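You operate a simulated robot arm through the tools that you are given. There is no shell and no other tool. Be economical: measure what you need, move in short steps, check, and stop when the job is done.

Carry out the task below with a simulated robot arm. There is one attempt and no reset: what you move stays moved.

## Task
Put the dip tube into the green water drum and switch the supply from water to the drum.
Fine: its bung laid on the drum, the other bung left in, white wall valve shut, green valve open once the tube is in.

Only the result counts: the job must be done as asked and must still hold three seconds after the hand-in. Knocking over, shifting, dropping, spilling or breaking anything else fails it.

## Robot
A 7-joint arm with a three-finger gripper on a trunk, on a base that drives. Base frame: it is fixed to the floor where the robot stands at the start and does not move with it; the origin is under the middle of the robot, x ahead of it, y to its left, z up. Units: m, degrees, N and s.
With the tool pointing down near the work surface it reaches from about 0.14 to 0.32 m from the robot's upright axis, wherever it stands. Its first joint turns from -166.0 to 166.0 degrees. Places, roughly: black drum [0.8, -0.6, 0.4]; blue bung (7x7x4 cm) [0.7, -0.2, 0.7]; green valve handle [1, -0.3, 1.3]; orange drum [0.8, -0.2, 0.4]; white wall valve handle [1, -0.6, 1.3]. Payload 2.94 kg.
The TCP is the grasp point between the finger pads, 0.03 m short of the fingertips. In the tool frame z runs along the fingers and y along their closing line. Largest opening 0.132 m; the body of the gripper starts 0.107 m behind the TCP.
Orientation is told as [roll, pitch, yaw] about the base's x, y, z axes, in that order, counted from this pose: with the fingers straight down and closing along the base's y, the tool's x points along the base's -x, its y along +y and its z along -z.

## Interface
- The arm moves only by the tool drive_tool. Its argument "motion" is a list of rows, each a list of 3 entries, a list of its own where there are three numbers: the shift along the tool's x, y, z in m, then the turn, a rotation vector about the tool's x, y, z in degrees, then the opening, from 0 (shut) to 1 (fully open). In form: [[[dx, dy, dz], [wx, wy, wz], fingers], ...]. A call has 1 to 8 rows; each row shifts and turns the commanded pose from where the row before left it, along the tool's axes as they then stand. A row lasts 0.2 s, in which the tool goes at most 0.05 m and 8.6 degrees; a call with a longer step from one row to the next is refused whole, and so is a gripper value outside its range. A pose out of reach is approached as far as the arm can. The call stops where the force on the tool passes 40 N (or 10 N more than at its start, if that is more) or the arm is blocked; 0.2 s more then pass. The fingers move at their own pace and stop on an object; they squeeze with about 23 N. The grip force told is the motor's: it shows also when the fingers shut on nothing. Time passes only in rows, and 0.2 s behind the last, so rows that do not move let the fingers close. The reply holds the time, the measured pose of the TCP, the force on the tool along the base axes, the opening and the grip force, in the units named above and with some noise, with the torque about the TCP (base axes, N m) and any sound that the robot's microphone picked up, and new pictures: "show" is both (left out), scene, wrist or none.
- Cameras (640 x 400 px; columns grow to the right, rows downward): "scene" is now at [0.0289, 0.1271, 1.973]; the picture's right is [-0.63, -0.77, 0.00], its down [-0.60, 0.49, -0.63] and it looks along [0.49, -0.40, -0.78] (base axes); focal length 282 px, centre (320, 200). "wrist" rides on the gripper at [0.072, 0.003, -0.144] in the tool frame; the picture's right is [-0.04, 1.00, 0.00], its down [-0.88, -0.04, -0.48] and it looks along [-0.48, -0.02, 0.88] (tool axes); focal length 256 px, centre (320, 200). There is no depth. A picture from a camera that has moved, and an enlarged one, comes with that camera's place and axes in the base frame and with its lens. The place of the scene camera against the robot may be out by one fixed shift of up to 0.018 m in any direction.
- move_column(by): slides the trunk up (or, below 0, down) by that many m; the arm and the scene camera ride with it, the base frame stays. It gives what a move gives, with no picture.
- roll_base(legs): drives the robot by 1 to 6 legs, each [ahead, left, turn to the left] in m, m and degrees, along the robot's own axes; the way and the turn of a leg run together, so that a leg with both is an arc; at most 1.5 m and 180 degrees a leg. The arm and the cameras ride along, it lands a little off, and it stops where it bumps. It gives what a move gives, and a new picture of the scene camera.
- head_to(pan, tilt): turns the head with the scene camera to pan (to the left, within 143 degrees either way) and tilt (down, from -29 to 69), counted from straight ahead of the robot. It gives what a move gives, and a new picture of the scene camera.
- enlarge(camera, box): a new picture of the part [left, top, right, bottom] of that camera's present view, enlarged. No time passes.
- finish_job(): hands the job in; it is judged then, once.

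Go step by step. Nothing tells you exact positions but the pictures and the camera data: compare them with the known pose of the tool, close in by small moves and look again before you grip or let go. The budget is 120 turns and 260 pictures, counting those below and the enlarged ones. Unless the task says otherwise, let go and move clear before handing in, and close with one line.

The tools are called by a JSON object that holds its "api" and its "payload". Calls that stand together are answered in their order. drive_tool: Moves the arm, as the interface text tells. Its arguments: {"type":"object","properties":{"motion":{"type":"array"},"show":{"type":"string","enum":["both","scene","wrist","none"]}},"required":["motion"]} The other tools are called the same way: move_column (by) slides the trunk up or down; roll_base (legs) drives the base; head_to (pan, tilt) turns the head that bears the scene camera; enlarge (camera, box) takes an enlarged picture of a part of a camera's view; finish_job () hands the job in.

At the start:

```text
time_s: 0.0
ee_pos: [0.4738, -0.1509, 1.5434]
tcp_rot: [0.0, -0.1, -0.1]
wrist_force: [-0.4, 0.1, -0.4]
torque: [0.01, -0.03, 0.01]
grip_width: 0.1321
grip_force: 0.1
trunk travel left (down, up): [-0.475, 0.065]
robot x, y, heading: [0.0002, 0.0009, -0.0]
head pan, tilt: [-39.3, 51.0]
```

scene: 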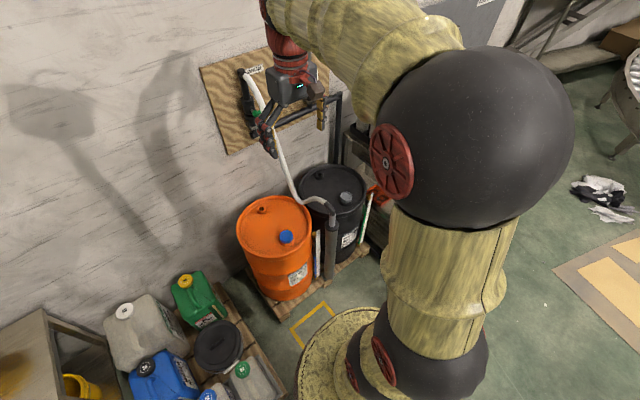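
wrist: 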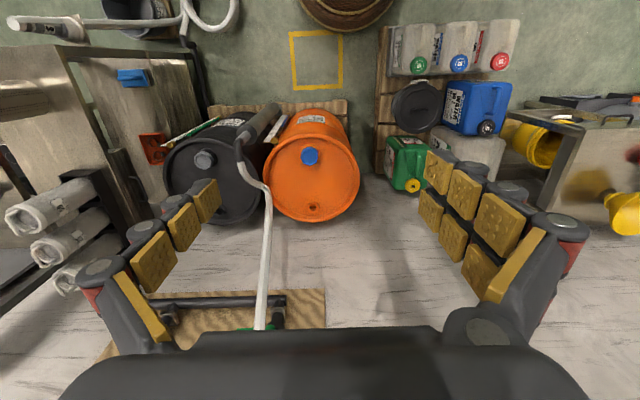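

I see an orange drum with a blue bung and a black drum with a grey bung, with a dip tube between them on a white hose. I'll look at the labels and the valves first to see which drum is meant.

{"api": "enlarge", "payload": {"camera": "scene", "box": [220, 150, 400, 310]}}

{"api": "enlarge", "payload": {"camera": "scene", "box": [190, 40, 350, 160]}}

{"api": "enlarge", "payload": {"camera": "wrist", "box": [120, 80, 400, 240]}}

```text
2.50 times, centred on (310, 230) of scene
camera zoom: at [0.0289, 0.1271, 1.973], right [-0.63, -0.77, 0.0], down [-0.6, 0.49, -0.63], along [0.49, -0.4, -0.78], focal length 704 px, centre (345, 125)
```

zoom: 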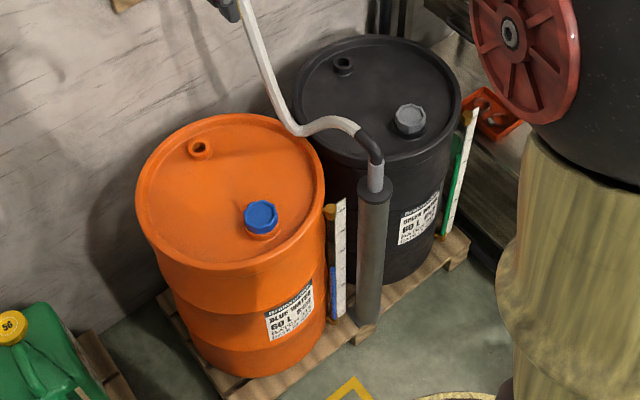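

```text
3.33 times, centred on (270, 100) of scene
camera zoom: at [0.0289, 0.1271, 1.973], right [-0.63, -0.77, 0.0], down [-0.6, 0.49, -0.63], along [0.49, -0.4, -0.78], focal length 938 px, centre (487, 533)
```

zoom: 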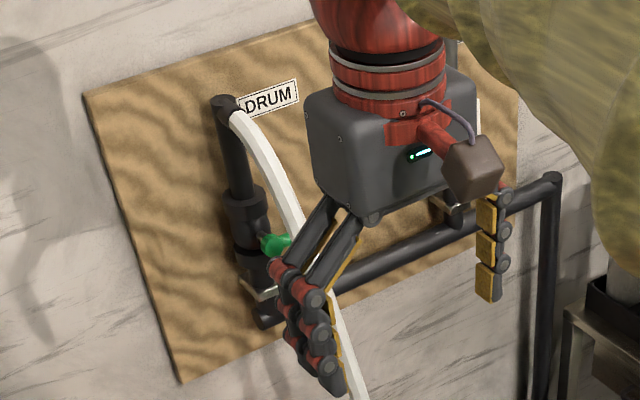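

```text
2.29 times, centred on (260, 160) of wrist
camera zoom: at [0.402, -0.1483, 1.6885], right [0.04, 1.0, 0.0], down [0.88, -0.04, 0.48], along [0.48, -0.02, -0.88], focal length 585 px, centre (457, 291)
```

zoom: 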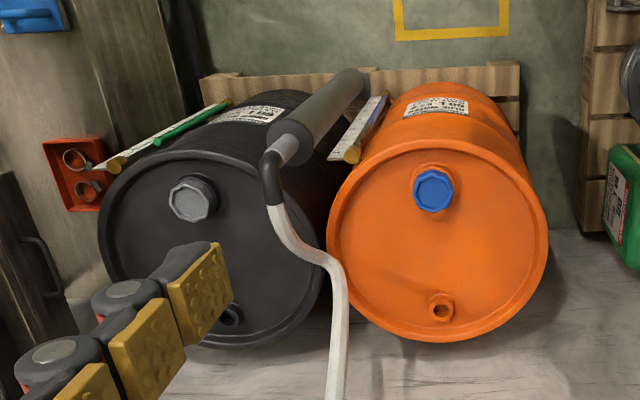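

The orange drum is labelled "BLUE WATER", so the black one may be the green water; I'll zoom in on its label and the wall panel.

{"api": "enlarge", "payload": {"camera": "scene", "box": [328, 220, 376, 250]}}

{"api": "head_to", "payload": {"pan": -28, "tilt": 35}}

```text
13.33 times, centred on (352, 235) of scene
camera zoom: at [0.0289, 0.1271, 1.973], right [-0.63, -0.77, 0.0], down [-0.6, 0.49, -0.63], along [0.49, -0.4, -0.78], focal length 3754 px, centre (-107, -267)
```

zoom: 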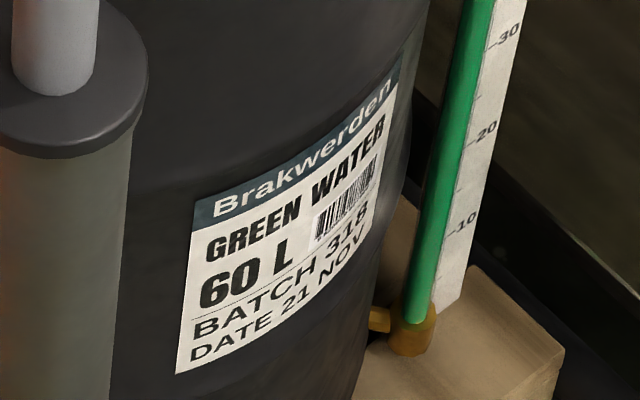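

```text
time_s: 0.8
ee_pos: [0.474, -0.1516, 1.5444]
tcp_rot: [0.0, 0.0, 0.0]
wrist_force: [-0.1, -0.9, -0.1]
torque: [0.02, 0.01, 0.0]
grip_width: 0.1317
grip_force: 0.0
trunk travel left (down, up): [-0.475, 0.065]
robot x, y, heading: [0.0009, 0.0019, 0.1]
head pan, tilt: [-28.0, 35.0]
camera scene: at [0.0477, 0.1339, 1.996], right [-0.47, -0.88, 0.0], down [-0.51, 0.27, -0.82], along [0.72, -0.38, -0.57], focal length 282 px, centre (320, 200)
```

scene: 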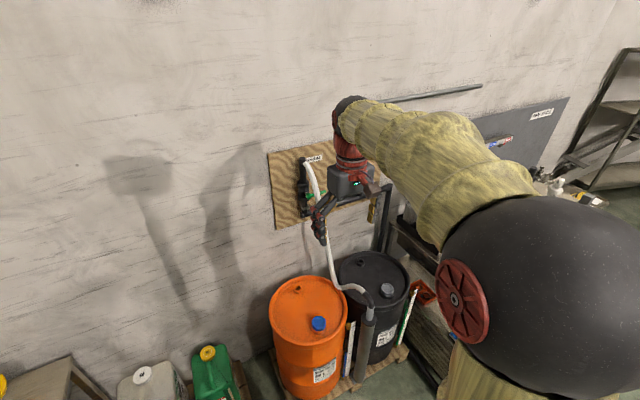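

The black drum carries the GREEN WATER label, so its grey bung (about 0.735, -0.64, 0.72) has to come out and the blue bung stays. Next I'll inspect the valves and the tube holster.

{"api": "enlarge", "payload": {"camera": "scene", "box": [260, 240, 452, 360]}}

{"api": "enlarge", "payload": {"camera": "scene", "box": [260, 130, 420, 230]}}

{"api": "enlarge", "payload": {"camera": "wrist", "box": [80, 260, 360, 400]}}

```text
3.33 times, centred on (356, 300) of scene
camera zoom: at [0.0477, 0.1339, 1.996], right [-0.47, -0.88, 0.0], down [-0.51, 0.27, -0.82], along [0.72, -0.38, -0.57], focal length 938 px, centre (200, -133)
```

zoom: 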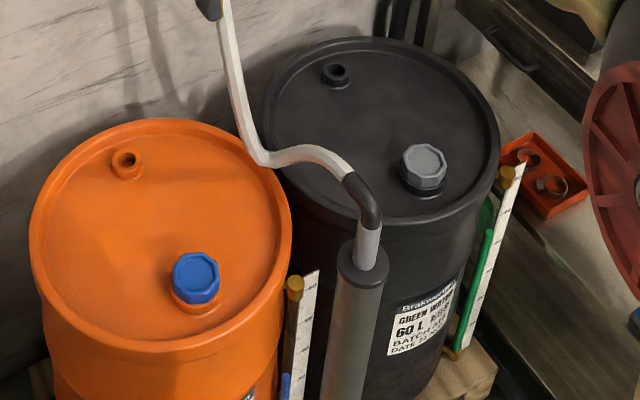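

```text
4.00 times, centred on (340, 180) of scene
camera zoom: at [0.0477, 0.1339, 1.996], right [-0.47, -0.88, 0.0], down [-0.51, 0.27, -0.82], along [0.72, -0.38, -0.57], focal length 1126 px, centre (240, 280)
```

zoom: 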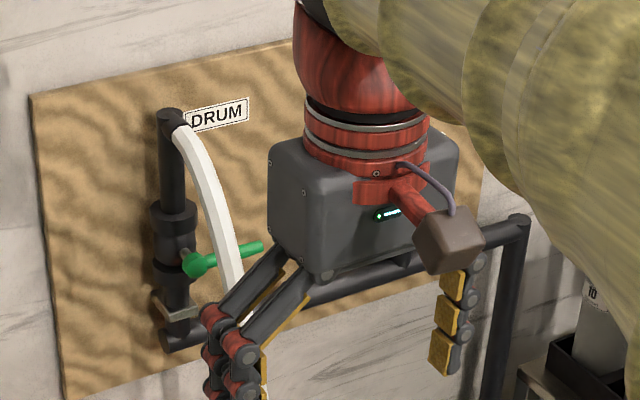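

```text
2.29 times, centred on (220, 330) of wrist
camera zoom: at [0.4019, -0.1483, 1.6885], right [0.04, 1.0, 0.0], down [0.88, -0.04, 0.48], along [0.48, -0.02, -0.88], focal length 585 px, centre (549, -97)
```

zoom: 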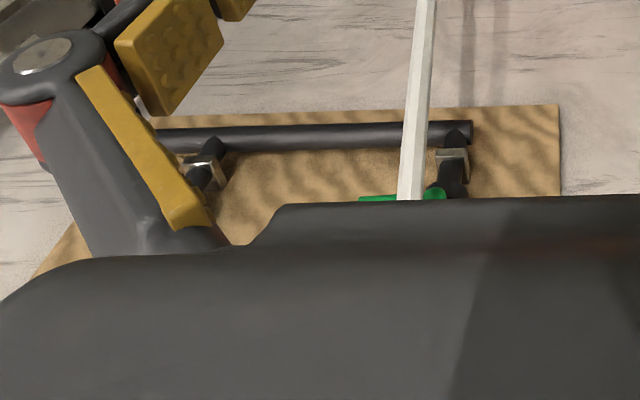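

Green handle is crosswise (shut). I'll turn the base to the right so that the arm clears the view of the white valve.

{"api": "roll_base", "payload": {"legs": [[0, 0, -40]]}}

{"api": "head_to", "payload": {"pan": 14, "tilt": 35}}

```text
time_s: 3.0
ee_pos: [0.2662, -0.4208, 1.5451]
tcp_rot: [0.0, 0.0, -40.0]
wrist_force: [-0.2, -0.5, 0.6]
torque: [0.05, 0.0, 0.01]
grip_width: 0.1322
grip_force: 0.0
trunk travel left (down, up): [-0.475, 0.065]
robot x, y, heading: [0.0039, 0.0016, -40.0]
head pan, tilt: [-28.0, 35.0]
camera scene: at [0.1317, 0.0683, 1.996], right [-0.93, -0.38, 0.0], down [-0.22, 0.53, -0.82], along [0.31, -0.76, -0.57], focal length 282 px, centre (320, 200)
```

scene: 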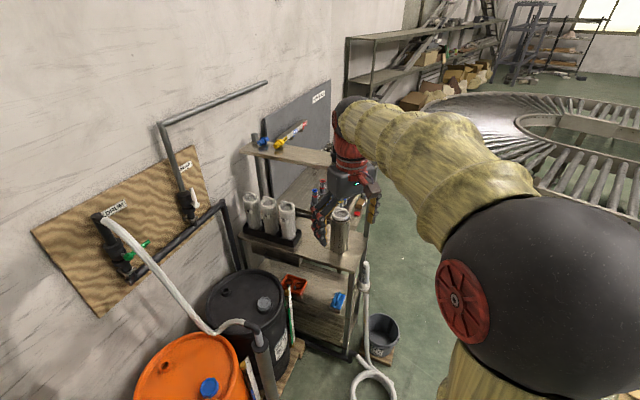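

```text
time_s: 4.1
ee_pos: [0.2672, -0.4194, 1.5448]
tcp_rot: [0.0, -0.1, -39.8]
wrist_force: [0.4, -0.4, 0.5]
torque: [0.05, -0.02, 0.02]
grip_width: 0.132
grip_force: 0.0
trunk travel left (down, up): [-0.475, 0.065]
robot x, y, heading: [0.0005, -0.0006, -40.3]
head pan, tilt: [14.0, 35.0]
camera scene: at [0.1779, 0.1116, 1.996], right [-0.44, -0.9, 0.0], down [-0.52, 0.25, -0.82], along [0.74, -0.36, -0.57], focal length 282 px, centre (320, 200)
```

scene: 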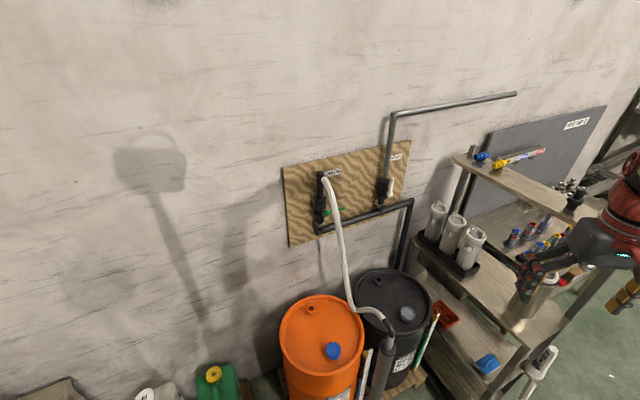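

{"api": "enlarge", "payload": {"camera": "scene", "box": [276, 130, 420, 240]}}

{"api": "enlarge", "payload": {"camera": "scene", "box": [270, 250, 462, 400]}}

```text
3.64 times, centred on (348, 185) of scene
camera zoom: at [0.1779, 0.1116, 1.996], right [-0.44, -0.9, 0.0], down [-0.52, 0.25, -0.82], along [0.74, -0.36, -0.57], focal length 1024 px, centre (218, 254)
```

zoom: 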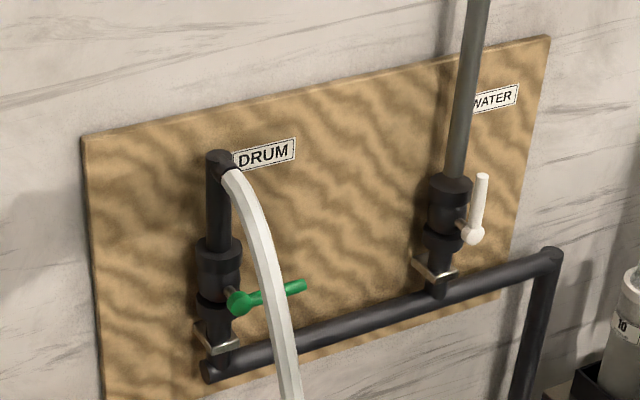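

```text
2.67 times, centred on (366, 325) of scene
camera zoom: at [0.1779, 0.1116, 1.996], right [-0.44, -0.9, 0.0], down [-0.52, 0.25, -0.82], along [0.74, -0.36, -0.57], focal length 751 px, centre (197, -133)
```

zoom: 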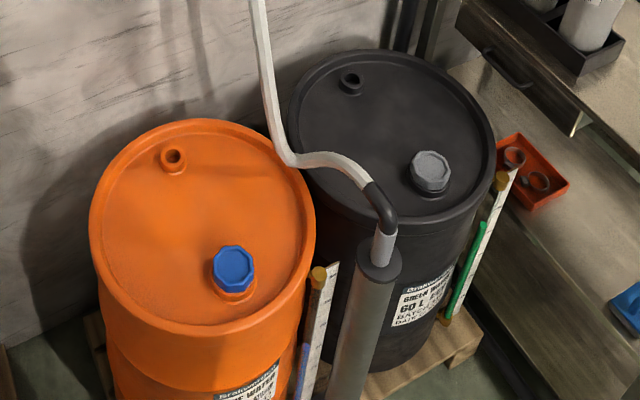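

White valve handle stands up along its pipe (open); green lies crosswise (shut). I'll turn back, and drive up in front of the panel with the arm high.

{"api": "roll_base", "payload": {"legs": [[0, 0, 40], [0.2, -0.4, 0]]}}

{"api": "head_to", "payload": {"pan": -45, "tilt": 60}}

```text
time_s: 8.7
ee_pos: [0.677, -0.5531, 1.5444]
tcp_rot: [0.0, 0.0, 0.1]
wrist_force: [-0.6, 0.2, -0.3]
torque: [0.04, 0.05, -0.02]
grip_width: 0.132
grip_force: 0.1
trunk travel left (down, up): [-0.475, 0.065]
robot x, y, heading: [0.2022, -0.4018, 0.1]
head pan, tilt: [14.0, 35.0]
camera scene: at [0.2575, -0.2064, 1.9961], right [0.24, -0.97, 0.0], down [-0.56, -0.14, -0.82], along [0.79, 0.2, -0.57], focal length 282 px, centre (320, 200)
```

scene: 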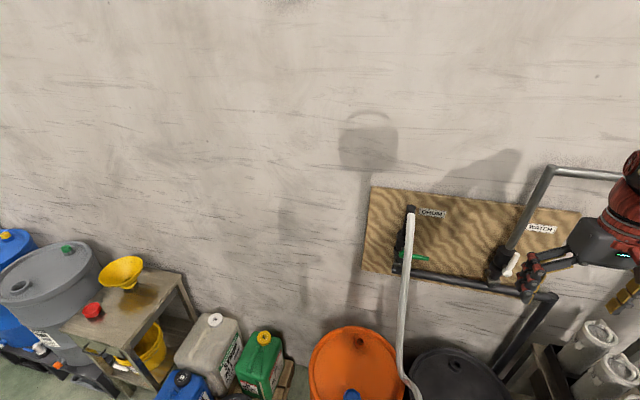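

```text
time_s: 10.0
ee_pos: [0.6756, -0.5509, 1.5441]
tcp_rot: [0.0, 0.0, 0.1]
wrist_force: [-0.4, 0.0, 0.5]
torque: [-0.04, 0.01, -0.01]
grip_width: 0.1318
grip_force: 0.0
trunk travel left (down, up): [-0.475, 0.065]
robot x, y, heading: [0.202, -0.404, -0.3]
head pan, tilt: [-45.0, 60.0]
camera scene: at [0.2189, -0.2737, 1.9617], right [-0.71, -0.71, 0.0], down [-0.61, 0.61, -0.5], along [0.35, -0.35, -0.87], focal length 282 px, centre (320, 200)
```

scene: 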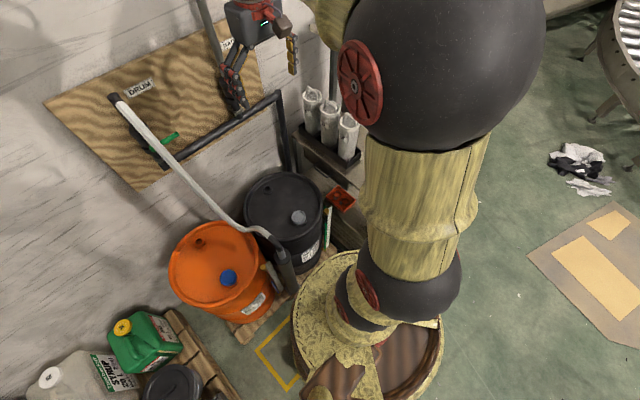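

The base is now in front of the drums with about 0.1 m to the pallet. I'll pitch the tool to point at the wall, high up and clear of the panel.

{"api": "drive_tool", "payload": {"motion": [[[0, 0, 0], [0, -8.2, 0], 1], [[0, 0, 0], [0, -8.2, 0], 1], [[0, 0, 0], [0, -8.2, 0], 1], [[0, 0, 0], [0, -8.2, 0], 1], [[0, 0, 0], [0, -8.2, 0], 1], [[0, 0, 0], [0, -8.2, 0], 1], [[0, 0, 0], [0, -8.2, 0], 1], [[0, 0, 0], [0, -8.2, 0], 1]], "show": "both"}}

```text
time_s: 11.8
ee_pos: [0.6752, -0.5524, 1.545]
tcp_rot: [-0.2, -65.7, 0.3]
wrist_force: [0.2, 0.0, 0.2]
torque: [0.0, 0.0, -0.02]
grip_width: 0.1319
grip_force: 0.0
trunk travel left (down, up): [-0.475, 0.065]
robot x, y, heading: [0.2046, -0.4007, 0.2]
head pan, tilt: [-45.0, 60.0]
camera scene: at [0.218, -0.273, 1.9617], right [-0.71, -0.71, 0.0], down [-0.61, 0.61, -0.5], along [0.35, -0.35, -0.87], focal length 282 px, centre (320, 200)
camera wrist: at [0.5151, -0.5493, 1.5381], right [0.02, 1.0, 0.04], down [-0.07, -0.04, 1.0], along [1.0, -0.02, 0.07], focal length 256 px, centre (320, 200)
```

scene: 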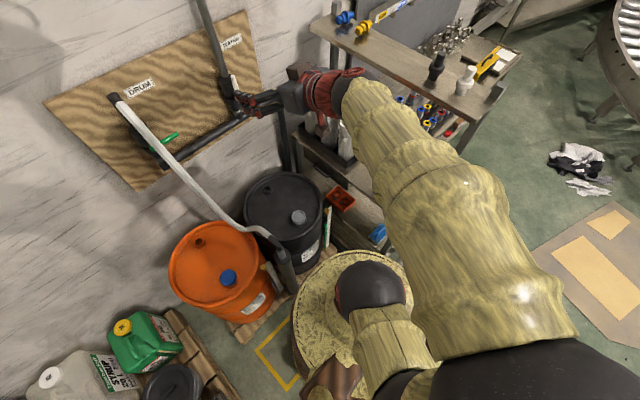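
wrist: 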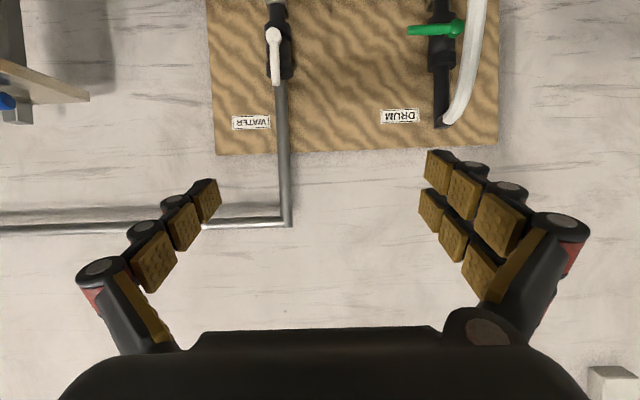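

The wrist view shows both valves plainly (picture is upside down: up in the picture is down). I'll finish the pitch and lower the trunk so the white handle comes in front of the fingers.

{"api": "drive_tool", "payload": {"motion": [[[0, 0, 0], [0, -8.1, 0], 1], [[0, 0, 0], [0, -8.1, 0], 1], [[0, 0, 0], [0, -8.1, 0], 1]], "show": "none"}}

{"api": "move_column", "payload": {"by": -0.18}}

{"api": "drive_tool", "payload": {"motion": [[[0, 0, 0], [0, 0, 0], 1]], "show": "both"}}

```text
time_s: 12.6
ee_pos: [0.6747, -0.5517, 1.5446]
tcp_rot: [-117.0, -90.0, 116.9]
wrist_force: [0.0, 0.2, 0.2]
torque: [-0.02, 0.01, 0.02]
grip_width: 0.1322
grip_force: 0.1
trunk travel left (down, up): [-0.475, 0.065]
robot x, y, heading: [0.1995, -0.401, 0.3]
head pan, tilt: [-45.0, 60.0]
```

```text
time_s: 14.6
ee_pos: [0.6764, -0.5514, 1.3646]
tcp_rot: [-12.5, -89.8, 12.8]
wrist_force: [-0.2, 0.6, 0.1]
torque: [-0.04, 0.04, 0.02]
grip_width: 0.132
grip_force: 0.2
trunk travel left (down, up): [-0.295, 0.245]
robot x, y, heading: [0.2014, -0.3988, 0.2]
head pan, tilt: [-45.0, 60.0]
```

```text
time_s: 15.0
ee_pos: [0.6761, -0.5511, 1.3647]
tcp_rot: [-9.1, -89.9, 9.1]
wrist_force: [0.0, 0.1, -0.7]
torque: [0.01, 0.01, -0.01]
grip_width: 0.132
grip_force: 0.1
trunk travel left (down, up): [-0.295, 0.245]
robot x, y, heading: [0.2044, -0.4053, 0.1]
head pan, tilt: [-45.0, 60.0]
camera scene: at [0.2185, -0.2736, 1.7818], right [-0.71, -0.71, 0.0], down [-0.61, 0.61, -0.5], along [0.35, -0.35, -0.87], focal length 282 px, centre (320, 200)
camera wrist: at [0.5322, -0.5495, 1.2928], right [0.0, 1.0, 0.04], down [-0.47, -0.04, 0.88], along [0.88, -0.02, 0.47], focal length 256 px, centre (320, 200)
```

scene: 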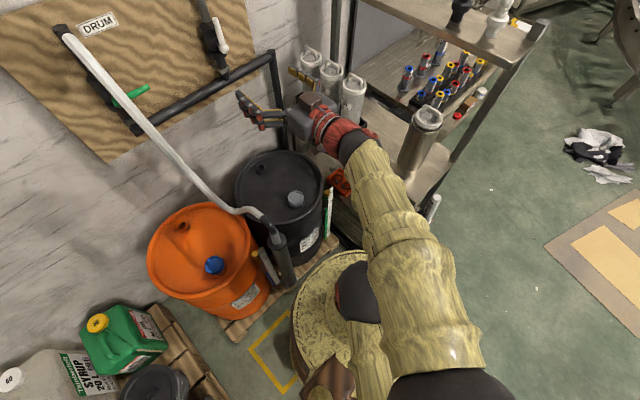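
wrist: 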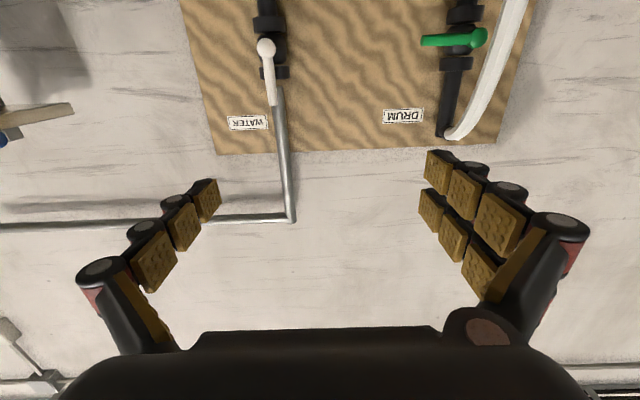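

I put the white pivot at about (1.00, -0.63, 1.268) with its handle reaching up to 1.354, and the green one at (1.005, -0.295, 1.268). I'll move in front of the white handle.

{"api": "drive_tool", "payload": {"motion": [[[0.011, -0.02, 0.03], [0, 0, 0], 0.6], [[0.011, -0.02, 0.04], [0, 0, 0], 0.6], [[0.011, -0.02, 0.04], [0, 0, 0], 0.6], [[0.012, -0.019, 0.04], [0, 0, 0], 0.6], [[0, 0, 0.04], [0, 0, 0], 0.6]], "show": "both"}}

```text
time_s: 16.2
ee_pos: [0.8674, -0.6316, 1.3176]
tcp_rot: [6.5, -89.8, -6.5]
wrist_force: [0.0, -0.2, 0.0]
torque: [0.02, -0.04, 0.0]
grip_width: 0.0792
grip_force: 0.1
trunk travel left (down, up): [-0.295, 0.245]
robot x, y, heading: [0.205, -0.4035, 0.1]
head pan, tilt: [-45.0, 60.0]
camera scene: at [0.2195, -0.2739, 1.7817], right [-0.71, -0.71, 0.0], down [-0.61, 0.61, -0.5], along [0.35, -0.35, -0.87], focal length 282 px, centre (320, 200)
camera wrist: at [0.7231, -0.6289, 1.2457], right [0.0, 1.0, 0.04], down [-0.47, -0.04, 0.88], along [0.88, -0.02, 0.47], focal length 256 px, centre (320, 200)
```

scene: 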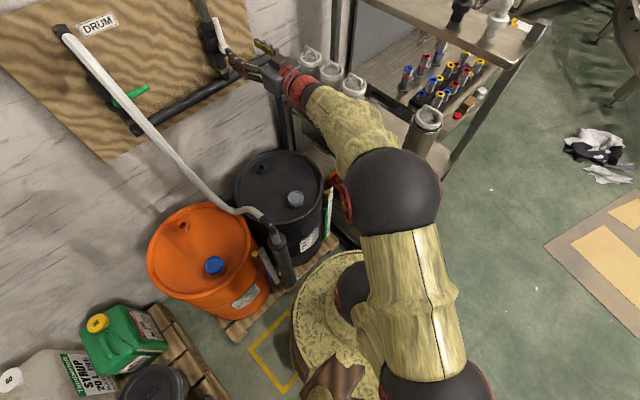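
wrist: 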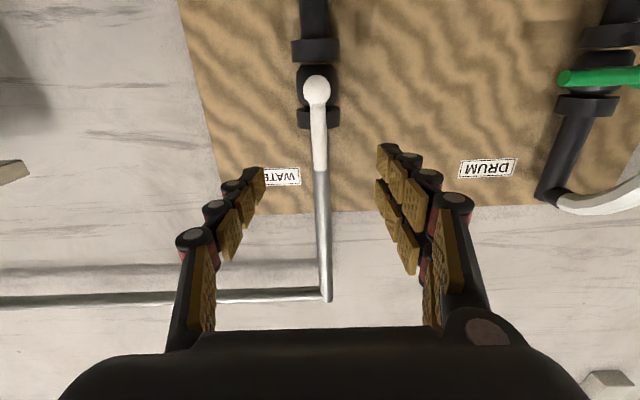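

The handle is right ahead, centred between the fingers, as computed. I'll move forward 0.108 m and look.

{"api": "drive_tool", "payload": {"motion": [[[0, 0, 0.04], [0, 0, 0], 0.6], [[0, 0, 0.04], [0, 0, 0], 0.6], [[0, -0.001, 0.026], [0, 0, 0], 0.6]], "show": "both"}}

```text
time_s: 17.0
ee_pos: [0.972, -0.6317, 1.3187]
tcp_rot: [-5.9, -90.0, 6.1]
wrist_force: [-0.8, -0.3, 0.2]
torque: [0.0, -0.01, -0.02]
grip_width: 0.0793
grip_force: 0.1
trunk travel left (down, up): [-0.295, 0.245]
robot x, y, heading: [0.2047, -0.4008, 0.1]
head pan, tilt: [-45.0, 60.0]
camera scene: at [0.2189, -0.2737, 1.7817], right [-0.71, -0.71, 0.0], down [-0.61, 0.61, -0.5], along [0.35, -0.35, -0.87], focal length 282 px, centre (320, 200)
camera wrist: at [0.8294, -0.6295, 1.2462], right [0.0, 1.0, 0.04], down [-0.47, -0.04, 0.88], along [0.88, -0.02, 0.47], focal length 256 px, centre (320, 200)
```

scene: 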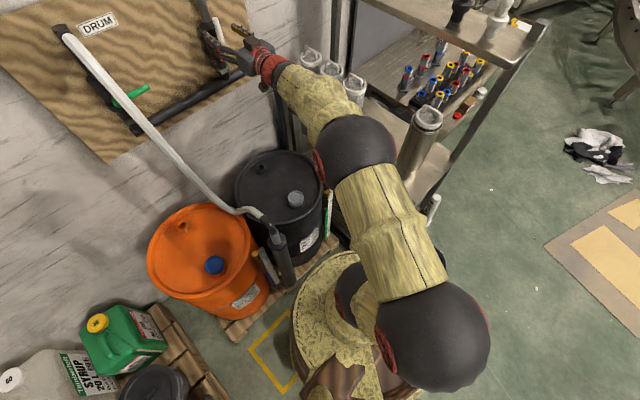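
wrist: 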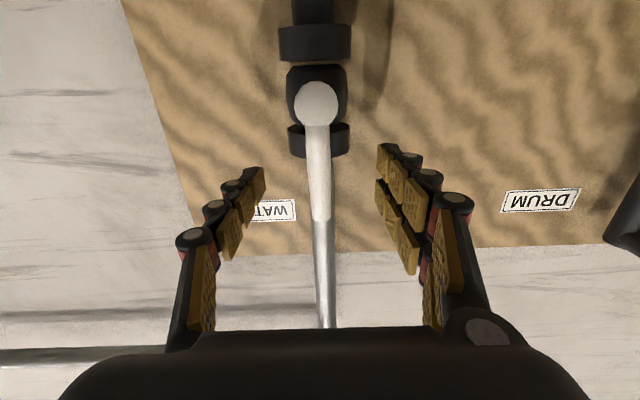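

The fingers straddle the handle. I'll advance 1 cm and close on it.

{"api": "drive_tool", "payload": {"motion": [[[0, 0, 0.012], [0, 0, 0], 0.6], [[0, 0, 0], [0, 0, 0], 0], [[0, 0, 0], [0, 0, 0], 0], [[0, 0, 0], [0, 0, 0], 0], [[0, 0, 0], [0, 0, 0], 0]], "show": "wrist"}}

```text
time_s: 18.2
ee_pos: [0.9851, -0.6314, 1.3188]
tcp_rot: [1.2, -90.0, -0.9]
wrist_force: [0.6, -0.3, -0.4]
torque: [-0.04, -0.03, -0.09]
grip_width: 0.0168
grip_force: 9.3
trunk travel left (down, up): [-0.295, 0.245]
robot x, y, heading: [0.2054, -0.4008, 0.1]
head pan, tilt: [-45.0, 60.0]
camera wrist: at [0.841, -0.6297, 1.2463], right [0.0, 1.0, 0.04], down [-0.47, -0.04, 0.88], along [0.88, -0.02, 0.47], focal length 256 px, centre (320, 200)
```

wrist: 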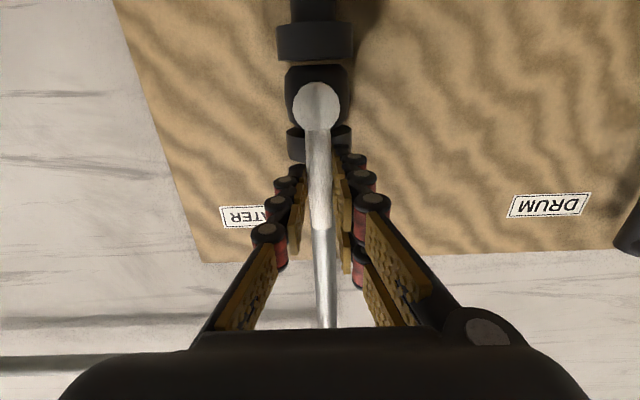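

Handle gripped at 5 cm above the pivot. I'll swing it towards the right (-y) along its arc with the tool turning along.

{"api": "drive_tool", "payload": {"motion": [[[0.0005, -0.0071, 0], [0, 0, 8.18], 0], [[0.0005, -0.0071, 0], [0, 0, 8.18], 0], [[0.0005, -0.0071, 0], [0, 0, 8.18], 0], [[0.0005, -0.0071, 0], [0, 0, 8.18], 0]], "show": "wrist"}}

```text
time_s: 19.2
ee_pos: [0.9833, -0.6575, 1.3095]
tcp_rot: [89.7, -57.1, -89.8]
wrist_force: [6.4, -2.2, 2.3]
torque: [0.03, -0.09, 0.01]
grip_width: 0.0158
grip_force: 41.8
trunk travel left (down, up): [-0.295, 0.245]
robot x, y, heading: [0.2061, -0.4032, -0.1]
head pan, tilt: [-45.0, 60.0]
camera wrist: at [0.841, -0.6171, 1.252], right [0.0, 0.82, 0.58], down [-0.47, -0.51, 0.72], along [0.88, -0.27, 0.39], focal length 256 px, centre (320, 200)
```

wrist: 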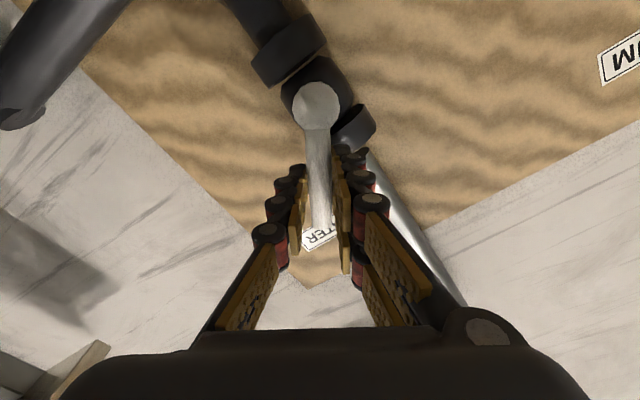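

Turning freely in this direction (33° so far). I'll carry on to 90°.

{"api": "drive_tool", "payload": {"motion": [[[0.0005, -0.0071, 0], [0, 0, 8.18], 0], [[0.0005, -0.0071, 0], [0, 0, 8.18], 0], [[0.0005, -0.0071, 0], [0, 0, 8.18], 0], [[0.0005, -0.0071, 0], [0, 0, 8.18], 0], [[0.0005, -0.0071, 0], [0, 0, 8.18], 0], [[0.0005, -0.0071, 0], [0, 0, 8.18], 0], [[0.0005, -0.0071, 0], [0, 0, 8.18], 0]], "show": "wrist"}}

```text
time_s: 20.8
ee_pos: [0.9847, -0.6809, 1.2702]
tcp_rot: [90.0, 0.1, -89.8]
wrist_force: [5.5, 2.3, 5.4]
torque: [0.07, -0.11, 0.05]
grip_width: 0.0159
grip_force: 41.6
trunk travel left (down, up): [-0.295, 0.245]
robot x, y, heading: [0.1989, -0.401, 0.2]
head pan, tilt: [-45.0, 60.0]
camera wrist: at [0.841, -0.609, 1.2734], right [0.0, -0.04, 1.0], down [-0.47, -0.88, -0.04], along [0.88, -0.47, -0.02], focal length 256 px, centre (320, 200)
```

wrist: 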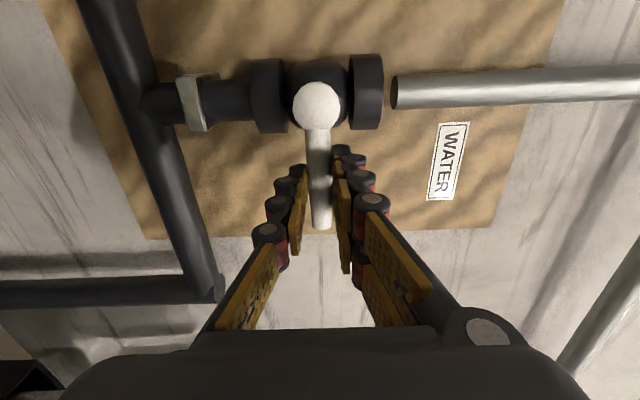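

The handle now lies square across the pipe: white is shut. I'll let go and back away, then look at it again.

{"api": "drive_tool", "payload": {"motion": [[[0, 0, 0], [0, 0, 0], 0.4], [[0, 0, 0], [0, 0, 0], 0.4], [[0, 0, -0.03], [0, 0, 0], 0.4], [[0, 0, -0.05], [0, 0, 0], 0.4], [[0, 0, -0.05], [0, 0, 0], 0.4], [[0, 0, -0.05], [0, 0, 0], 0.4], [[0, 0, -0.05], [0, 0, 0], 0.4]], "show": "wrist"}}

```text
time_s: 22.4
ee_pos: [0.7532, -0.6806, 1.2683]
tcp_rot: [89.9, 0.0, -89.7]
wrist_force: [-0.3, 0.0, -0.1]
torque: [-0.02, 0.01, -0.02]
grip_width: 0.0528
grip_force: 0.1
trunk travel left (down, up): [-0.295, 0.245]
robot x, y, heading: [0.2026, -0.403, 0.2]
head pan, tilt: [-45.0, 60.0]
camera wrist: at [0.6093, -0.61, 1.2716], right [0.0, -0.04, 1.0], down [-0.47, -0.88, -0.04], along [0.88, -0.47, -0.02], focal length 256 px, centre (320, 200)
```

wrist: 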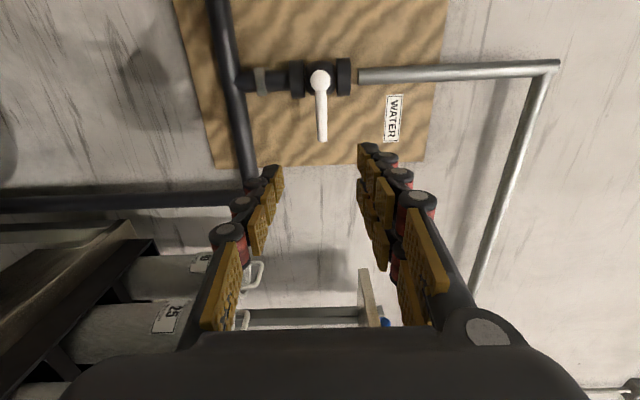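

White valve confirmed shut. Now I'll point the tool down above the grey bung on the black (GREEN WATER) drum.

{"api": "drive_tool", "payload": {"motion": [[[0, 0, 0], [8.2, 0, 0], 1], [[0, 0, 0], [8.2, 0, 0], 1], [[0, 0, 0], [8.2, 0, 0], 1], [[0, 0, 0], [8.2, 0, 0], 1], [[0, 0, 0], [8.2, 0, 0], 1], [[0, 0, 0], [8.2, 0, 0], 1], [[0, 0, 0], [8.2, 0, 0], 1], [[0, 0, 0], [8.2, 0, 0], 1]], "show": "none"}}

{"api": "drive_tool", "payload": {"motion": [[[0, 0, 0], [8.2, 0, 0], 1], [[0, 0, 0], [8.2, 0, 0], 1], [[0, 0, 0], [8.0, 0, 0], 1]], "show": "both"}}

```text
time_s: 24.2
ee_pos: [0.7552, -0.6818, 1.2689]
tcp_rot: [24.1, 0.0, -89.9]
wrist_force: [0.5, -0.8, 0.1]
torque: [-0.02, 0.02, 0.03]
grip_width: 0.132
grip_force: 0.1
trunk travel left (down, up): [-0.295, 0.245]
robot x, y, heading: [0.2025, -0.4031, 0.2]
head pan, tilt: [-45.0, 60.0]
```

```text
time_s: 25.0
ee_pos: [0.7538, -0.6827, 1.2683]
tcp_rot: [-0.4, -0.1, -89.9]
wrist_force: [0.0, 0.3, -0.2]
torque: [0.01, 0.0, 0.02]
grip_width: 0.1321
grip_force: 0.0
trunk travel left (down, up): [-0.295, 0.245]
robot x, y, heading: [0.2003, -0.3993, 0.1]
head pan, tilt: [-45.0, 60.0]
camera scene: at [0.2198, -0.274, 1.7817], right [-0.71, -0.71, 0.0], down [-0.61, 0.61, -0.5], along [0.35, -0.35, -0.87], focal length 282 px, centre (320, 200)
camera wrist: at [0.7586, -0.61, 1.4124], right [1.0, -0.04, -0.01], down [-0.03, -0.88, 0.48], along [-0.02, -0.48, -0.88], focal length 256 px, centre (320, 200)
```

scene: 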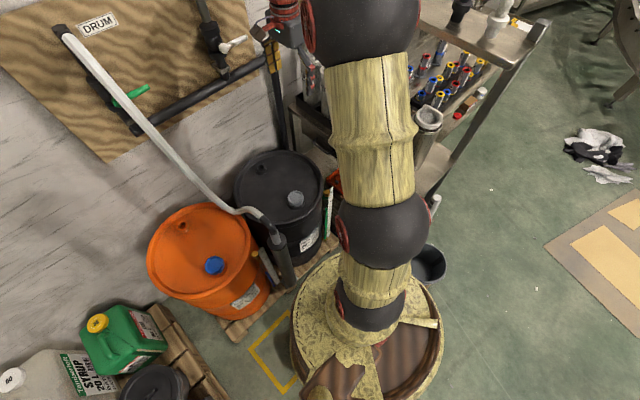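
wrist: 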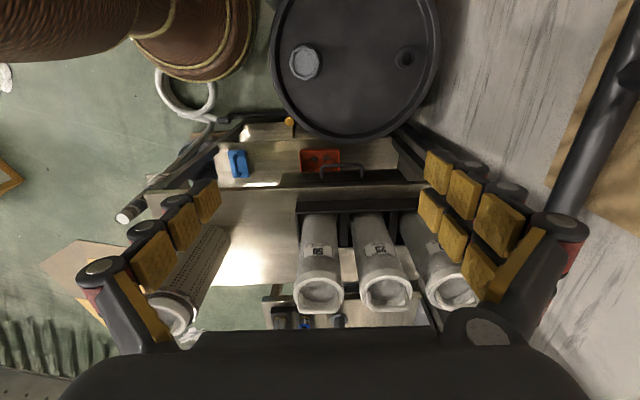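

From straight above, the bung bears to y ≈ -0.612, x ≈ 0.72. I'll shift over it and lower the trunk, then look again.

{"api": "drive_tool", "payload": {"motion": [[[0.035, -0.018, 0], [0, 0, 0], 1], [[0.035, -0.017, 0], [0, 0, 0], 1]], "show": "none"}}

{"api": "move_column", "payload": {"by": -0.28}}

{"api": "drive_tool", "payload": {"motion": [[[0, 0, 0], [0, 0, 0], 1]], "show": "both"}}

```text
time_s: 25.6
ee_pos: [0.7179, -0.6121, 1.2704]
tcp_rot: [-0.2, -0.1, -89.8]
wrist_force: [0.0, 0.1, -0.5]
torque: [0.01, 0.0, 0.01]
grip_width: 0.1321
grip_force: 0.0
trunk travel left (down, up): [-0.295, 0.245]
robot x, y, heading: [0.2027, -0.4029, 0.2]
head pan, tilt: [-45.0, 60.0]
```

```text
time_s: 28.4
ee_pos: [0.7194, -0.6123, 0.9902]
tcp_rot: [-0.1, 0.0, -89.8]
wrist_force: [0.5, 0.2, -0.1]
torque: [0.0, 0.01, 0.02]
grip_width: 0.1319
grip_force: 0.0
trunk travel left (down, up): [-0.015, 0.525]
robot x, y, heading: [0.2031, -0.402, -0.1]
head pan, tilt: [-45.0, 60.0]
```

```text
time_s: 28.8
ee_pos: [0.7187, -0.6118, 0.9904]
tcp_rot: [-0.1, -0.1, -89.9]
wrist_force: [0.0, 1.1, 0.2]
torque: [0.02, 0.05, 0.0]
grip_width: 0.1322
grip_force: 0.1
trunk travel left (down, up): [-0.015, 0.525]
robot x, y, heading: [0.202, -0.4017, 0.3]
head pan, tilt: [-45.0, 60.0]
camera scene: at [0.2187, -0.2737, 1.5018], right [-0.71, -0.71, 0.0], down [-0.61, 0.61, -0.5], along [0.35, -0.35, -0.87], focal length 282 px, centre (320, 200)
camera wrist: at [0.7219, -0.5401, 1.1342], right [1.0, -0.04, 0.0], down [-0.04, -0.88, 0.48], along [-0.02, -0.48, -0.88], focal length 256 px, centre (320, 200)
```

scene: 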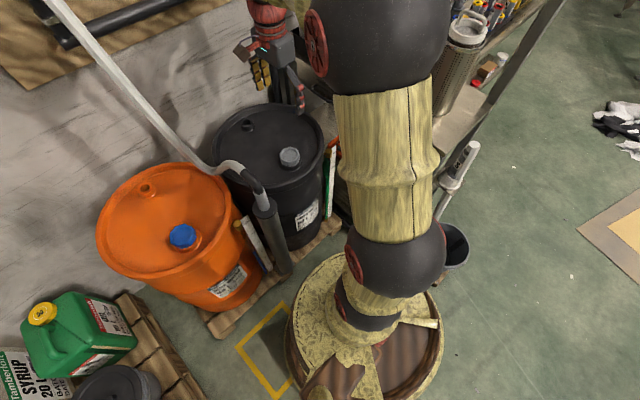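
wrist: 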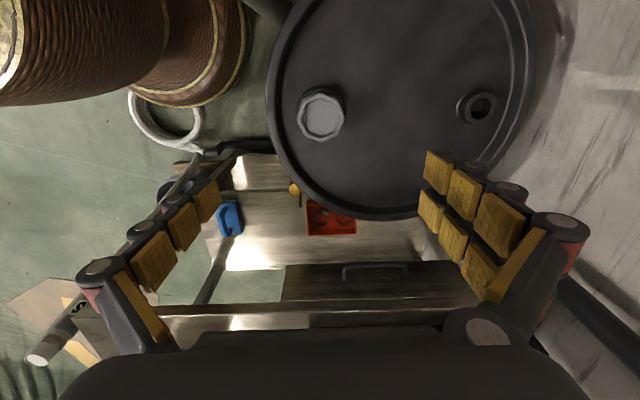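

I triangulate the grey bung's top at (0.721, -0.612, 0.759). I'm right over it; I'll go down in steps.

{"api": "drive_tool", "payload": {"motion": [[[0, 0.002, 0.04], [0, 0, 0], 1], [[0, 0, 0.04], [0, 0, 0], 1], [[0, 0, 0.04], [0, 0, 0], 1], [[0, 0, 0.04], [0, 0, 0], 1]], "show": "both"}}

```text
time_s: 29.8
ee_pos: [0.7201, -0.612, 0.8306]
tcp_rot: [0.1, -0.1, -89.9]
wrist_force: [0.6, -0.2, 0.8]
torque: [0.0, -0.03, -0.01]
grip_width: 0.132
grip_force: 0.0
trunk travel left (down, up): [-0.015, 0.525]
robot x, y, heading: [0.2001, -0.3969, 0.2]
head pan, tilt: [-45.0, 60.0]
camera scene: at [0.2184, -0.2736, 1.5017], right [-0.71, -0.71, 0.0], down [-0.61, 0.61, -0.5], along [0.35, -0.35, -0.87], focal length 282 px, centre (320, 200)
camera wrist: at [0.723, -0.54, 0.9743], right [1.0, -0.04, 0.0], down [-0.04, -0.88, 0.48], along [-0.02, -0.48, -0.88], focal length 256 px, centre (320, 200)
```

scene: 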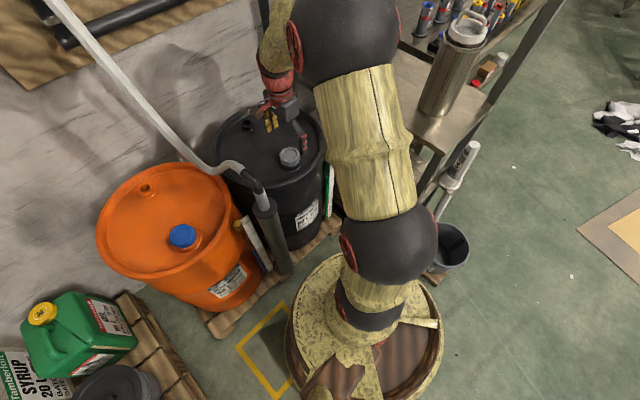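
wrist: 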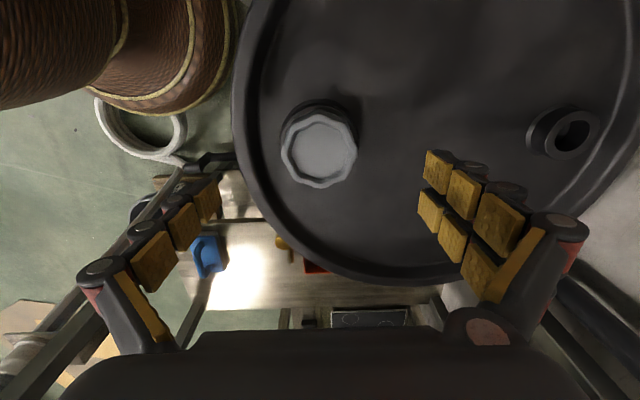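

Reach is fine. I'll narrow the fingers and lower another 8 cm so the pads are round the bung.

{"api": "drive_tool", "payload": {"motion": [[[0.002, 0, 0.03], [0, 0, 0], 0.75], [[0, 0, 0.03], [0, 0, 0], 0.75], [[0, 0, 0.02], [0, 0, 0], 0.75]], "show": "wrist"}}

```text
time_s: 30.6
ee_pos: [0.7205, -0.609, 0.7503]
tcp_rot: [0.0, -0.1, -89.9]
wrist_force: [-0.3, 2.5, 6.8]
torque: [0.09, 0.37, -0.09]
grip_width: 0.1023
grip_force: 2.5
trunk travel left (down, up): [-0.015, 0.525]
robot x, y, heading: [0.2021, -0.3992, 0.1]
head pan, tilt: [-45.0, 60.0]
camera wrist: at [0.7231, -0.5376, 0.8946], right [1.0, -0.04, 0.0], down [-0.04, -0.88, 0.48], along [-0.02, -0.48, -0.88], focal length 256 px, centre (320, 200)
```

wrist: 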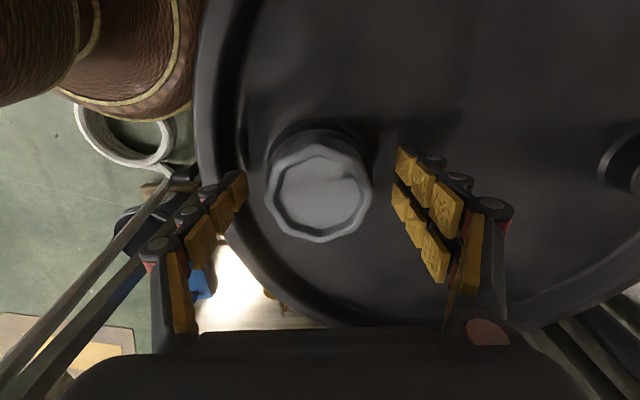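

There is a light contact, probably the left fingertip on the drum's rim. I'll rise 1 cm, narrow the fingers, then lower again.

{"api": "drive_tool", "payload": {"motion": [[[0, 0, -0.012], [0, 0, 0], 0.75], [[0, 0, 0], [0, 0, 0], 0.62], [[0, 0, 0], [0, 0, 0], 0.62], [[0, 0, 0.014], [0, 0, 0], 0.62], [[0, 0, 0.009], [0, 0, 0], 0.62]], "show": "wrist"}}

```text
time_s: 31.8
ee_pos: [0.72, -0.6109, 0.7401]
tcp_rot: [-0.1, -0.1, -90.0]
wrist_force: [1.0, -0.3, -0.8]
torque: [-0.01, -0.02, 0.01]
grip_width: 0.0817
grip_force: 0.0
trunk travel left (down, up): [-0.015, 0.525]
robot x, y, heading: [0.2026, -0.4024, 0.2]
head pan, tilt: [-45.0, 60.0]
camera wrist: at [0.7235, -0.538, 0.8828], right [1.0, -0.04, 0.0], down [-0.04, -0.88, 0.48], along [-0.02, -0.48, -0.88], focal length 256 px, centre (320, 200)
```

wrist: 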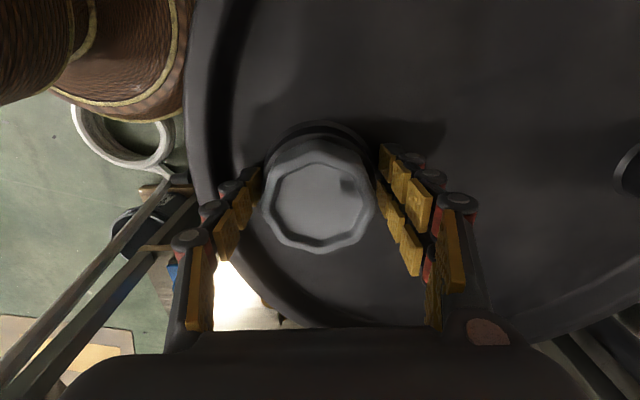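

No contact now and the bung is between the pads. I'll lower 7 mm more and close.

{"api": "drive_tool", "payload": {"motion": [[[0, 0, 0.007], [0, 0, 0], 0.62], [[0, 0, 0], [0, 0, 0], 0], [[0, 0, 0], [0, 0, 0], 0], [[0, 0, 0], [0, 0, 0], 0]], "show": "wrist"}}

```text
time_s: 32.6
ee_pos: [0.718, -0.6103, 0.7375]
tcp_rot: [0.1, -0.1, -90.0]
wrist_force: [-18.3, 4.1, 29.4]
torque: [0.17, 1.87, -0.11]
grip_width: 0.077
grip_force: 26.8
trunk travel left (down, up): [-0.015, 0.525]
robot x, y, heading: [0.2043, -0.3998, -0.3]
head pan, tilt: [-45.0, 60.0]
stopped in row 3: the force on the tool passed its limit at 43 N (the readings are from after the stop); the commanded pose is now the measured one
camera wrist: at [0.722, -0.538, 0.8806], right [1.0, -0.04, 0.0], down [-0.04, -0.88, 0.48], along [-0.02, -0.48, -0.88], focal length 256 px, centre (320, 200)
```

wrist: 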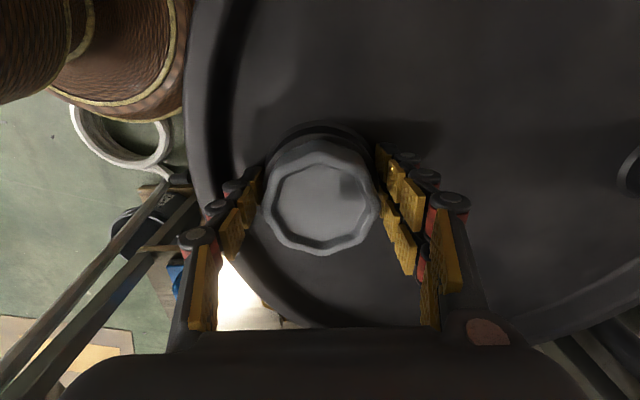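

The left finger touches early and lower down. I'll open, rise 1 cm, shift 4 mm toward it, and close again.

{"api": "drive_tool", "payload": {"motion": [[[0, 0, -0.005], [0, 0, 0], 0.65], [[0, -0.003, -0.006], [0, 0, 0], 0.65], [[0, 0, 0], [0, 0, 0], 0.5], [[0, 0, 0], [0, 0, 0], 0.5]], "show": "wrist"}}

{"api": "enlarge", "payload": {"camera": "scene", "box": [210, 70, 350, 200]}}

```text
time_s: 33.6
ee_pos: [0.7189, -0.611, 0.7441]
tcp_rot: [0.0, -0.1, -89.9]
wrist_force: [3.2, 0.5, -1.7]
torque: [0.02, -0.37, 0.26]
grip_width: 0.0769
grip_force: 26.8
trunk travel left (down, up): [-0.015, 0.525]
robot x, y, heading: [0.2007, -0.4, 0.1]
head pan, tilt: [-45.0, 60.0]
camera wrist: at [0.7217, -0.5384, 0.8889], right [1.0, -0.04, 0.0], down [-0.04, -0.88, 0.48], along [-0.02, -0.48, -0.88], focal length 256 px, centre (320, 200)
```

wrist: 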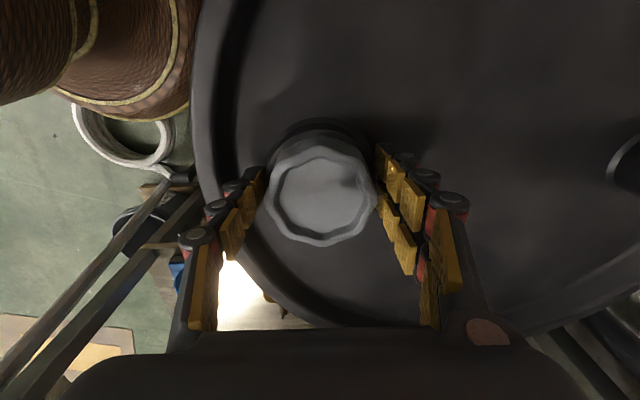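

```text
3.08 times, centred on (280, 135) of scene
camera zoom: at [0.2191, -0.2737, 1.5017], right [-0.71, -0.71, 0.0], down [-0.61, 0.61, -0.5], along [0.35, -0.35, -0.87], focal length 866 px, centre (443, 400)
```

zoom: 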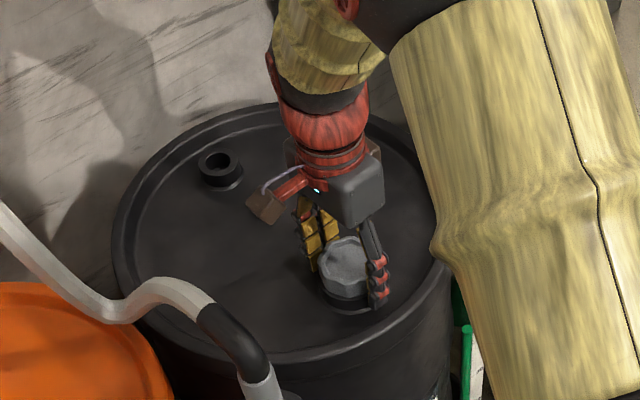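

The fingers are holding the bung (width 0.077, grip force 27 N). I'll try to draw it up gently to learn whether it pulls or has to be turned.

{"api": "drive_tool", "payload": {"motion": [[[0, 0, 0], [0, 0, 0], 0], [[0, 0, -0.005], [0, 0, 0], 0], [[0, 0, -0.005], [0, 0, 0], 0], [[0, 0, -0.005], [0, 0, 0], 0]], "show": "wrist"}}

```text
time_s: 34.3
ee_pos: [0.7187, -0.6091, 0.7454]
tcp_rot: [-0.2, 0.0, -89.9]
wrist_force: [14.5, -4.3, -19.6]
torque: [-0.25, 0.26, -0.23]
grip_width: 0.0761
grip_force: 44.9
trunk travel left (down, up): [-0.015, 0.525]
robot x, y, heading: [0.2, -0.402, -0.1]
head pan, tilt: [-45.0, 60.0]
stopped in row 3: the force on the tool passed its limit at 47 N (the readings are from after the stop); the commanded pose is now the measured one
camera wrist: at [0.7223, -0.5386, 0.8893], right [1.0, -0.04, 0.0], down [-0.04, -0.88, 0.48], along [-0.02, -0.48, -0.88], focal length 256 px, centre (320, 200)
```

wrist: 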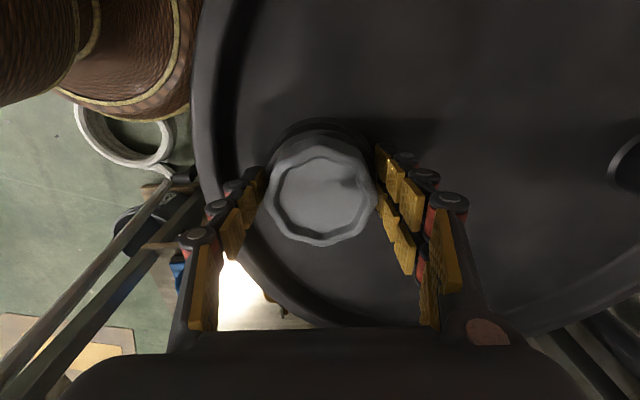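

It doesn't pull out, so it is threaded. I'll turn it counter-clockwise (seen from above) and watch the forces.

{"api": "drive_tool", "payload": {"motion": [[[0, 0.002, 0], [0, 0, -4], 0], [[0, 0, 0], [0, 0, -8], 0], [[0, 0, 0], [0, 0, -8], 0], [[0, 0, 0], [0, 0, -8], 0], [[0, 0, 0], [0, 0, -8], 0]], "show": "wrist"}}

```text
time_s: 34.8
ee_pos: [0.7192, -0.615, 0.7457]
tcp_rot: [-0.1, -0.2, -82.9]
wrist_force: [8.6, -7.6, -14.6]
torque: [-1.08, 0.11, 0.39]
grip_width: 0.0755
grip_force: 44.9
trunk travel left (down, up): [-0.015, 0.525]
robot x, y, heading: [0.202, -0.4036, 0.1]
head pan, tilt: [-45.0, 60.0]
stopped in row 2: the force on the tool passed its limit at 50 N (the readings are from after the stop); the commanded pose is now the measured one
camera wrist: at [0.7138, -0.5429, 0.8893], right [1.0, 0.08, 0.0], down [0.07, -0.88, 0.48], along [0.04, -0.48, -0.88], focal length 256 px, centre (320, 200)
```

wrist: 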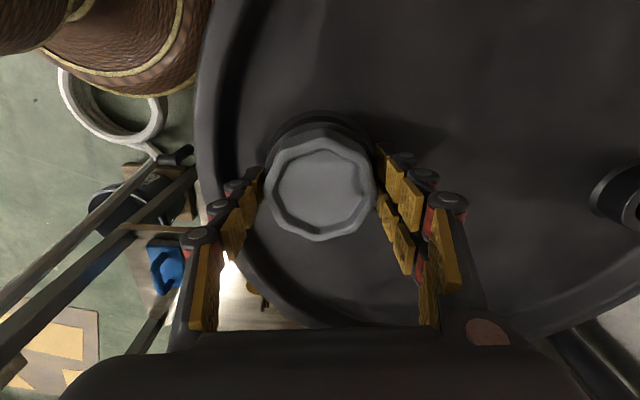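

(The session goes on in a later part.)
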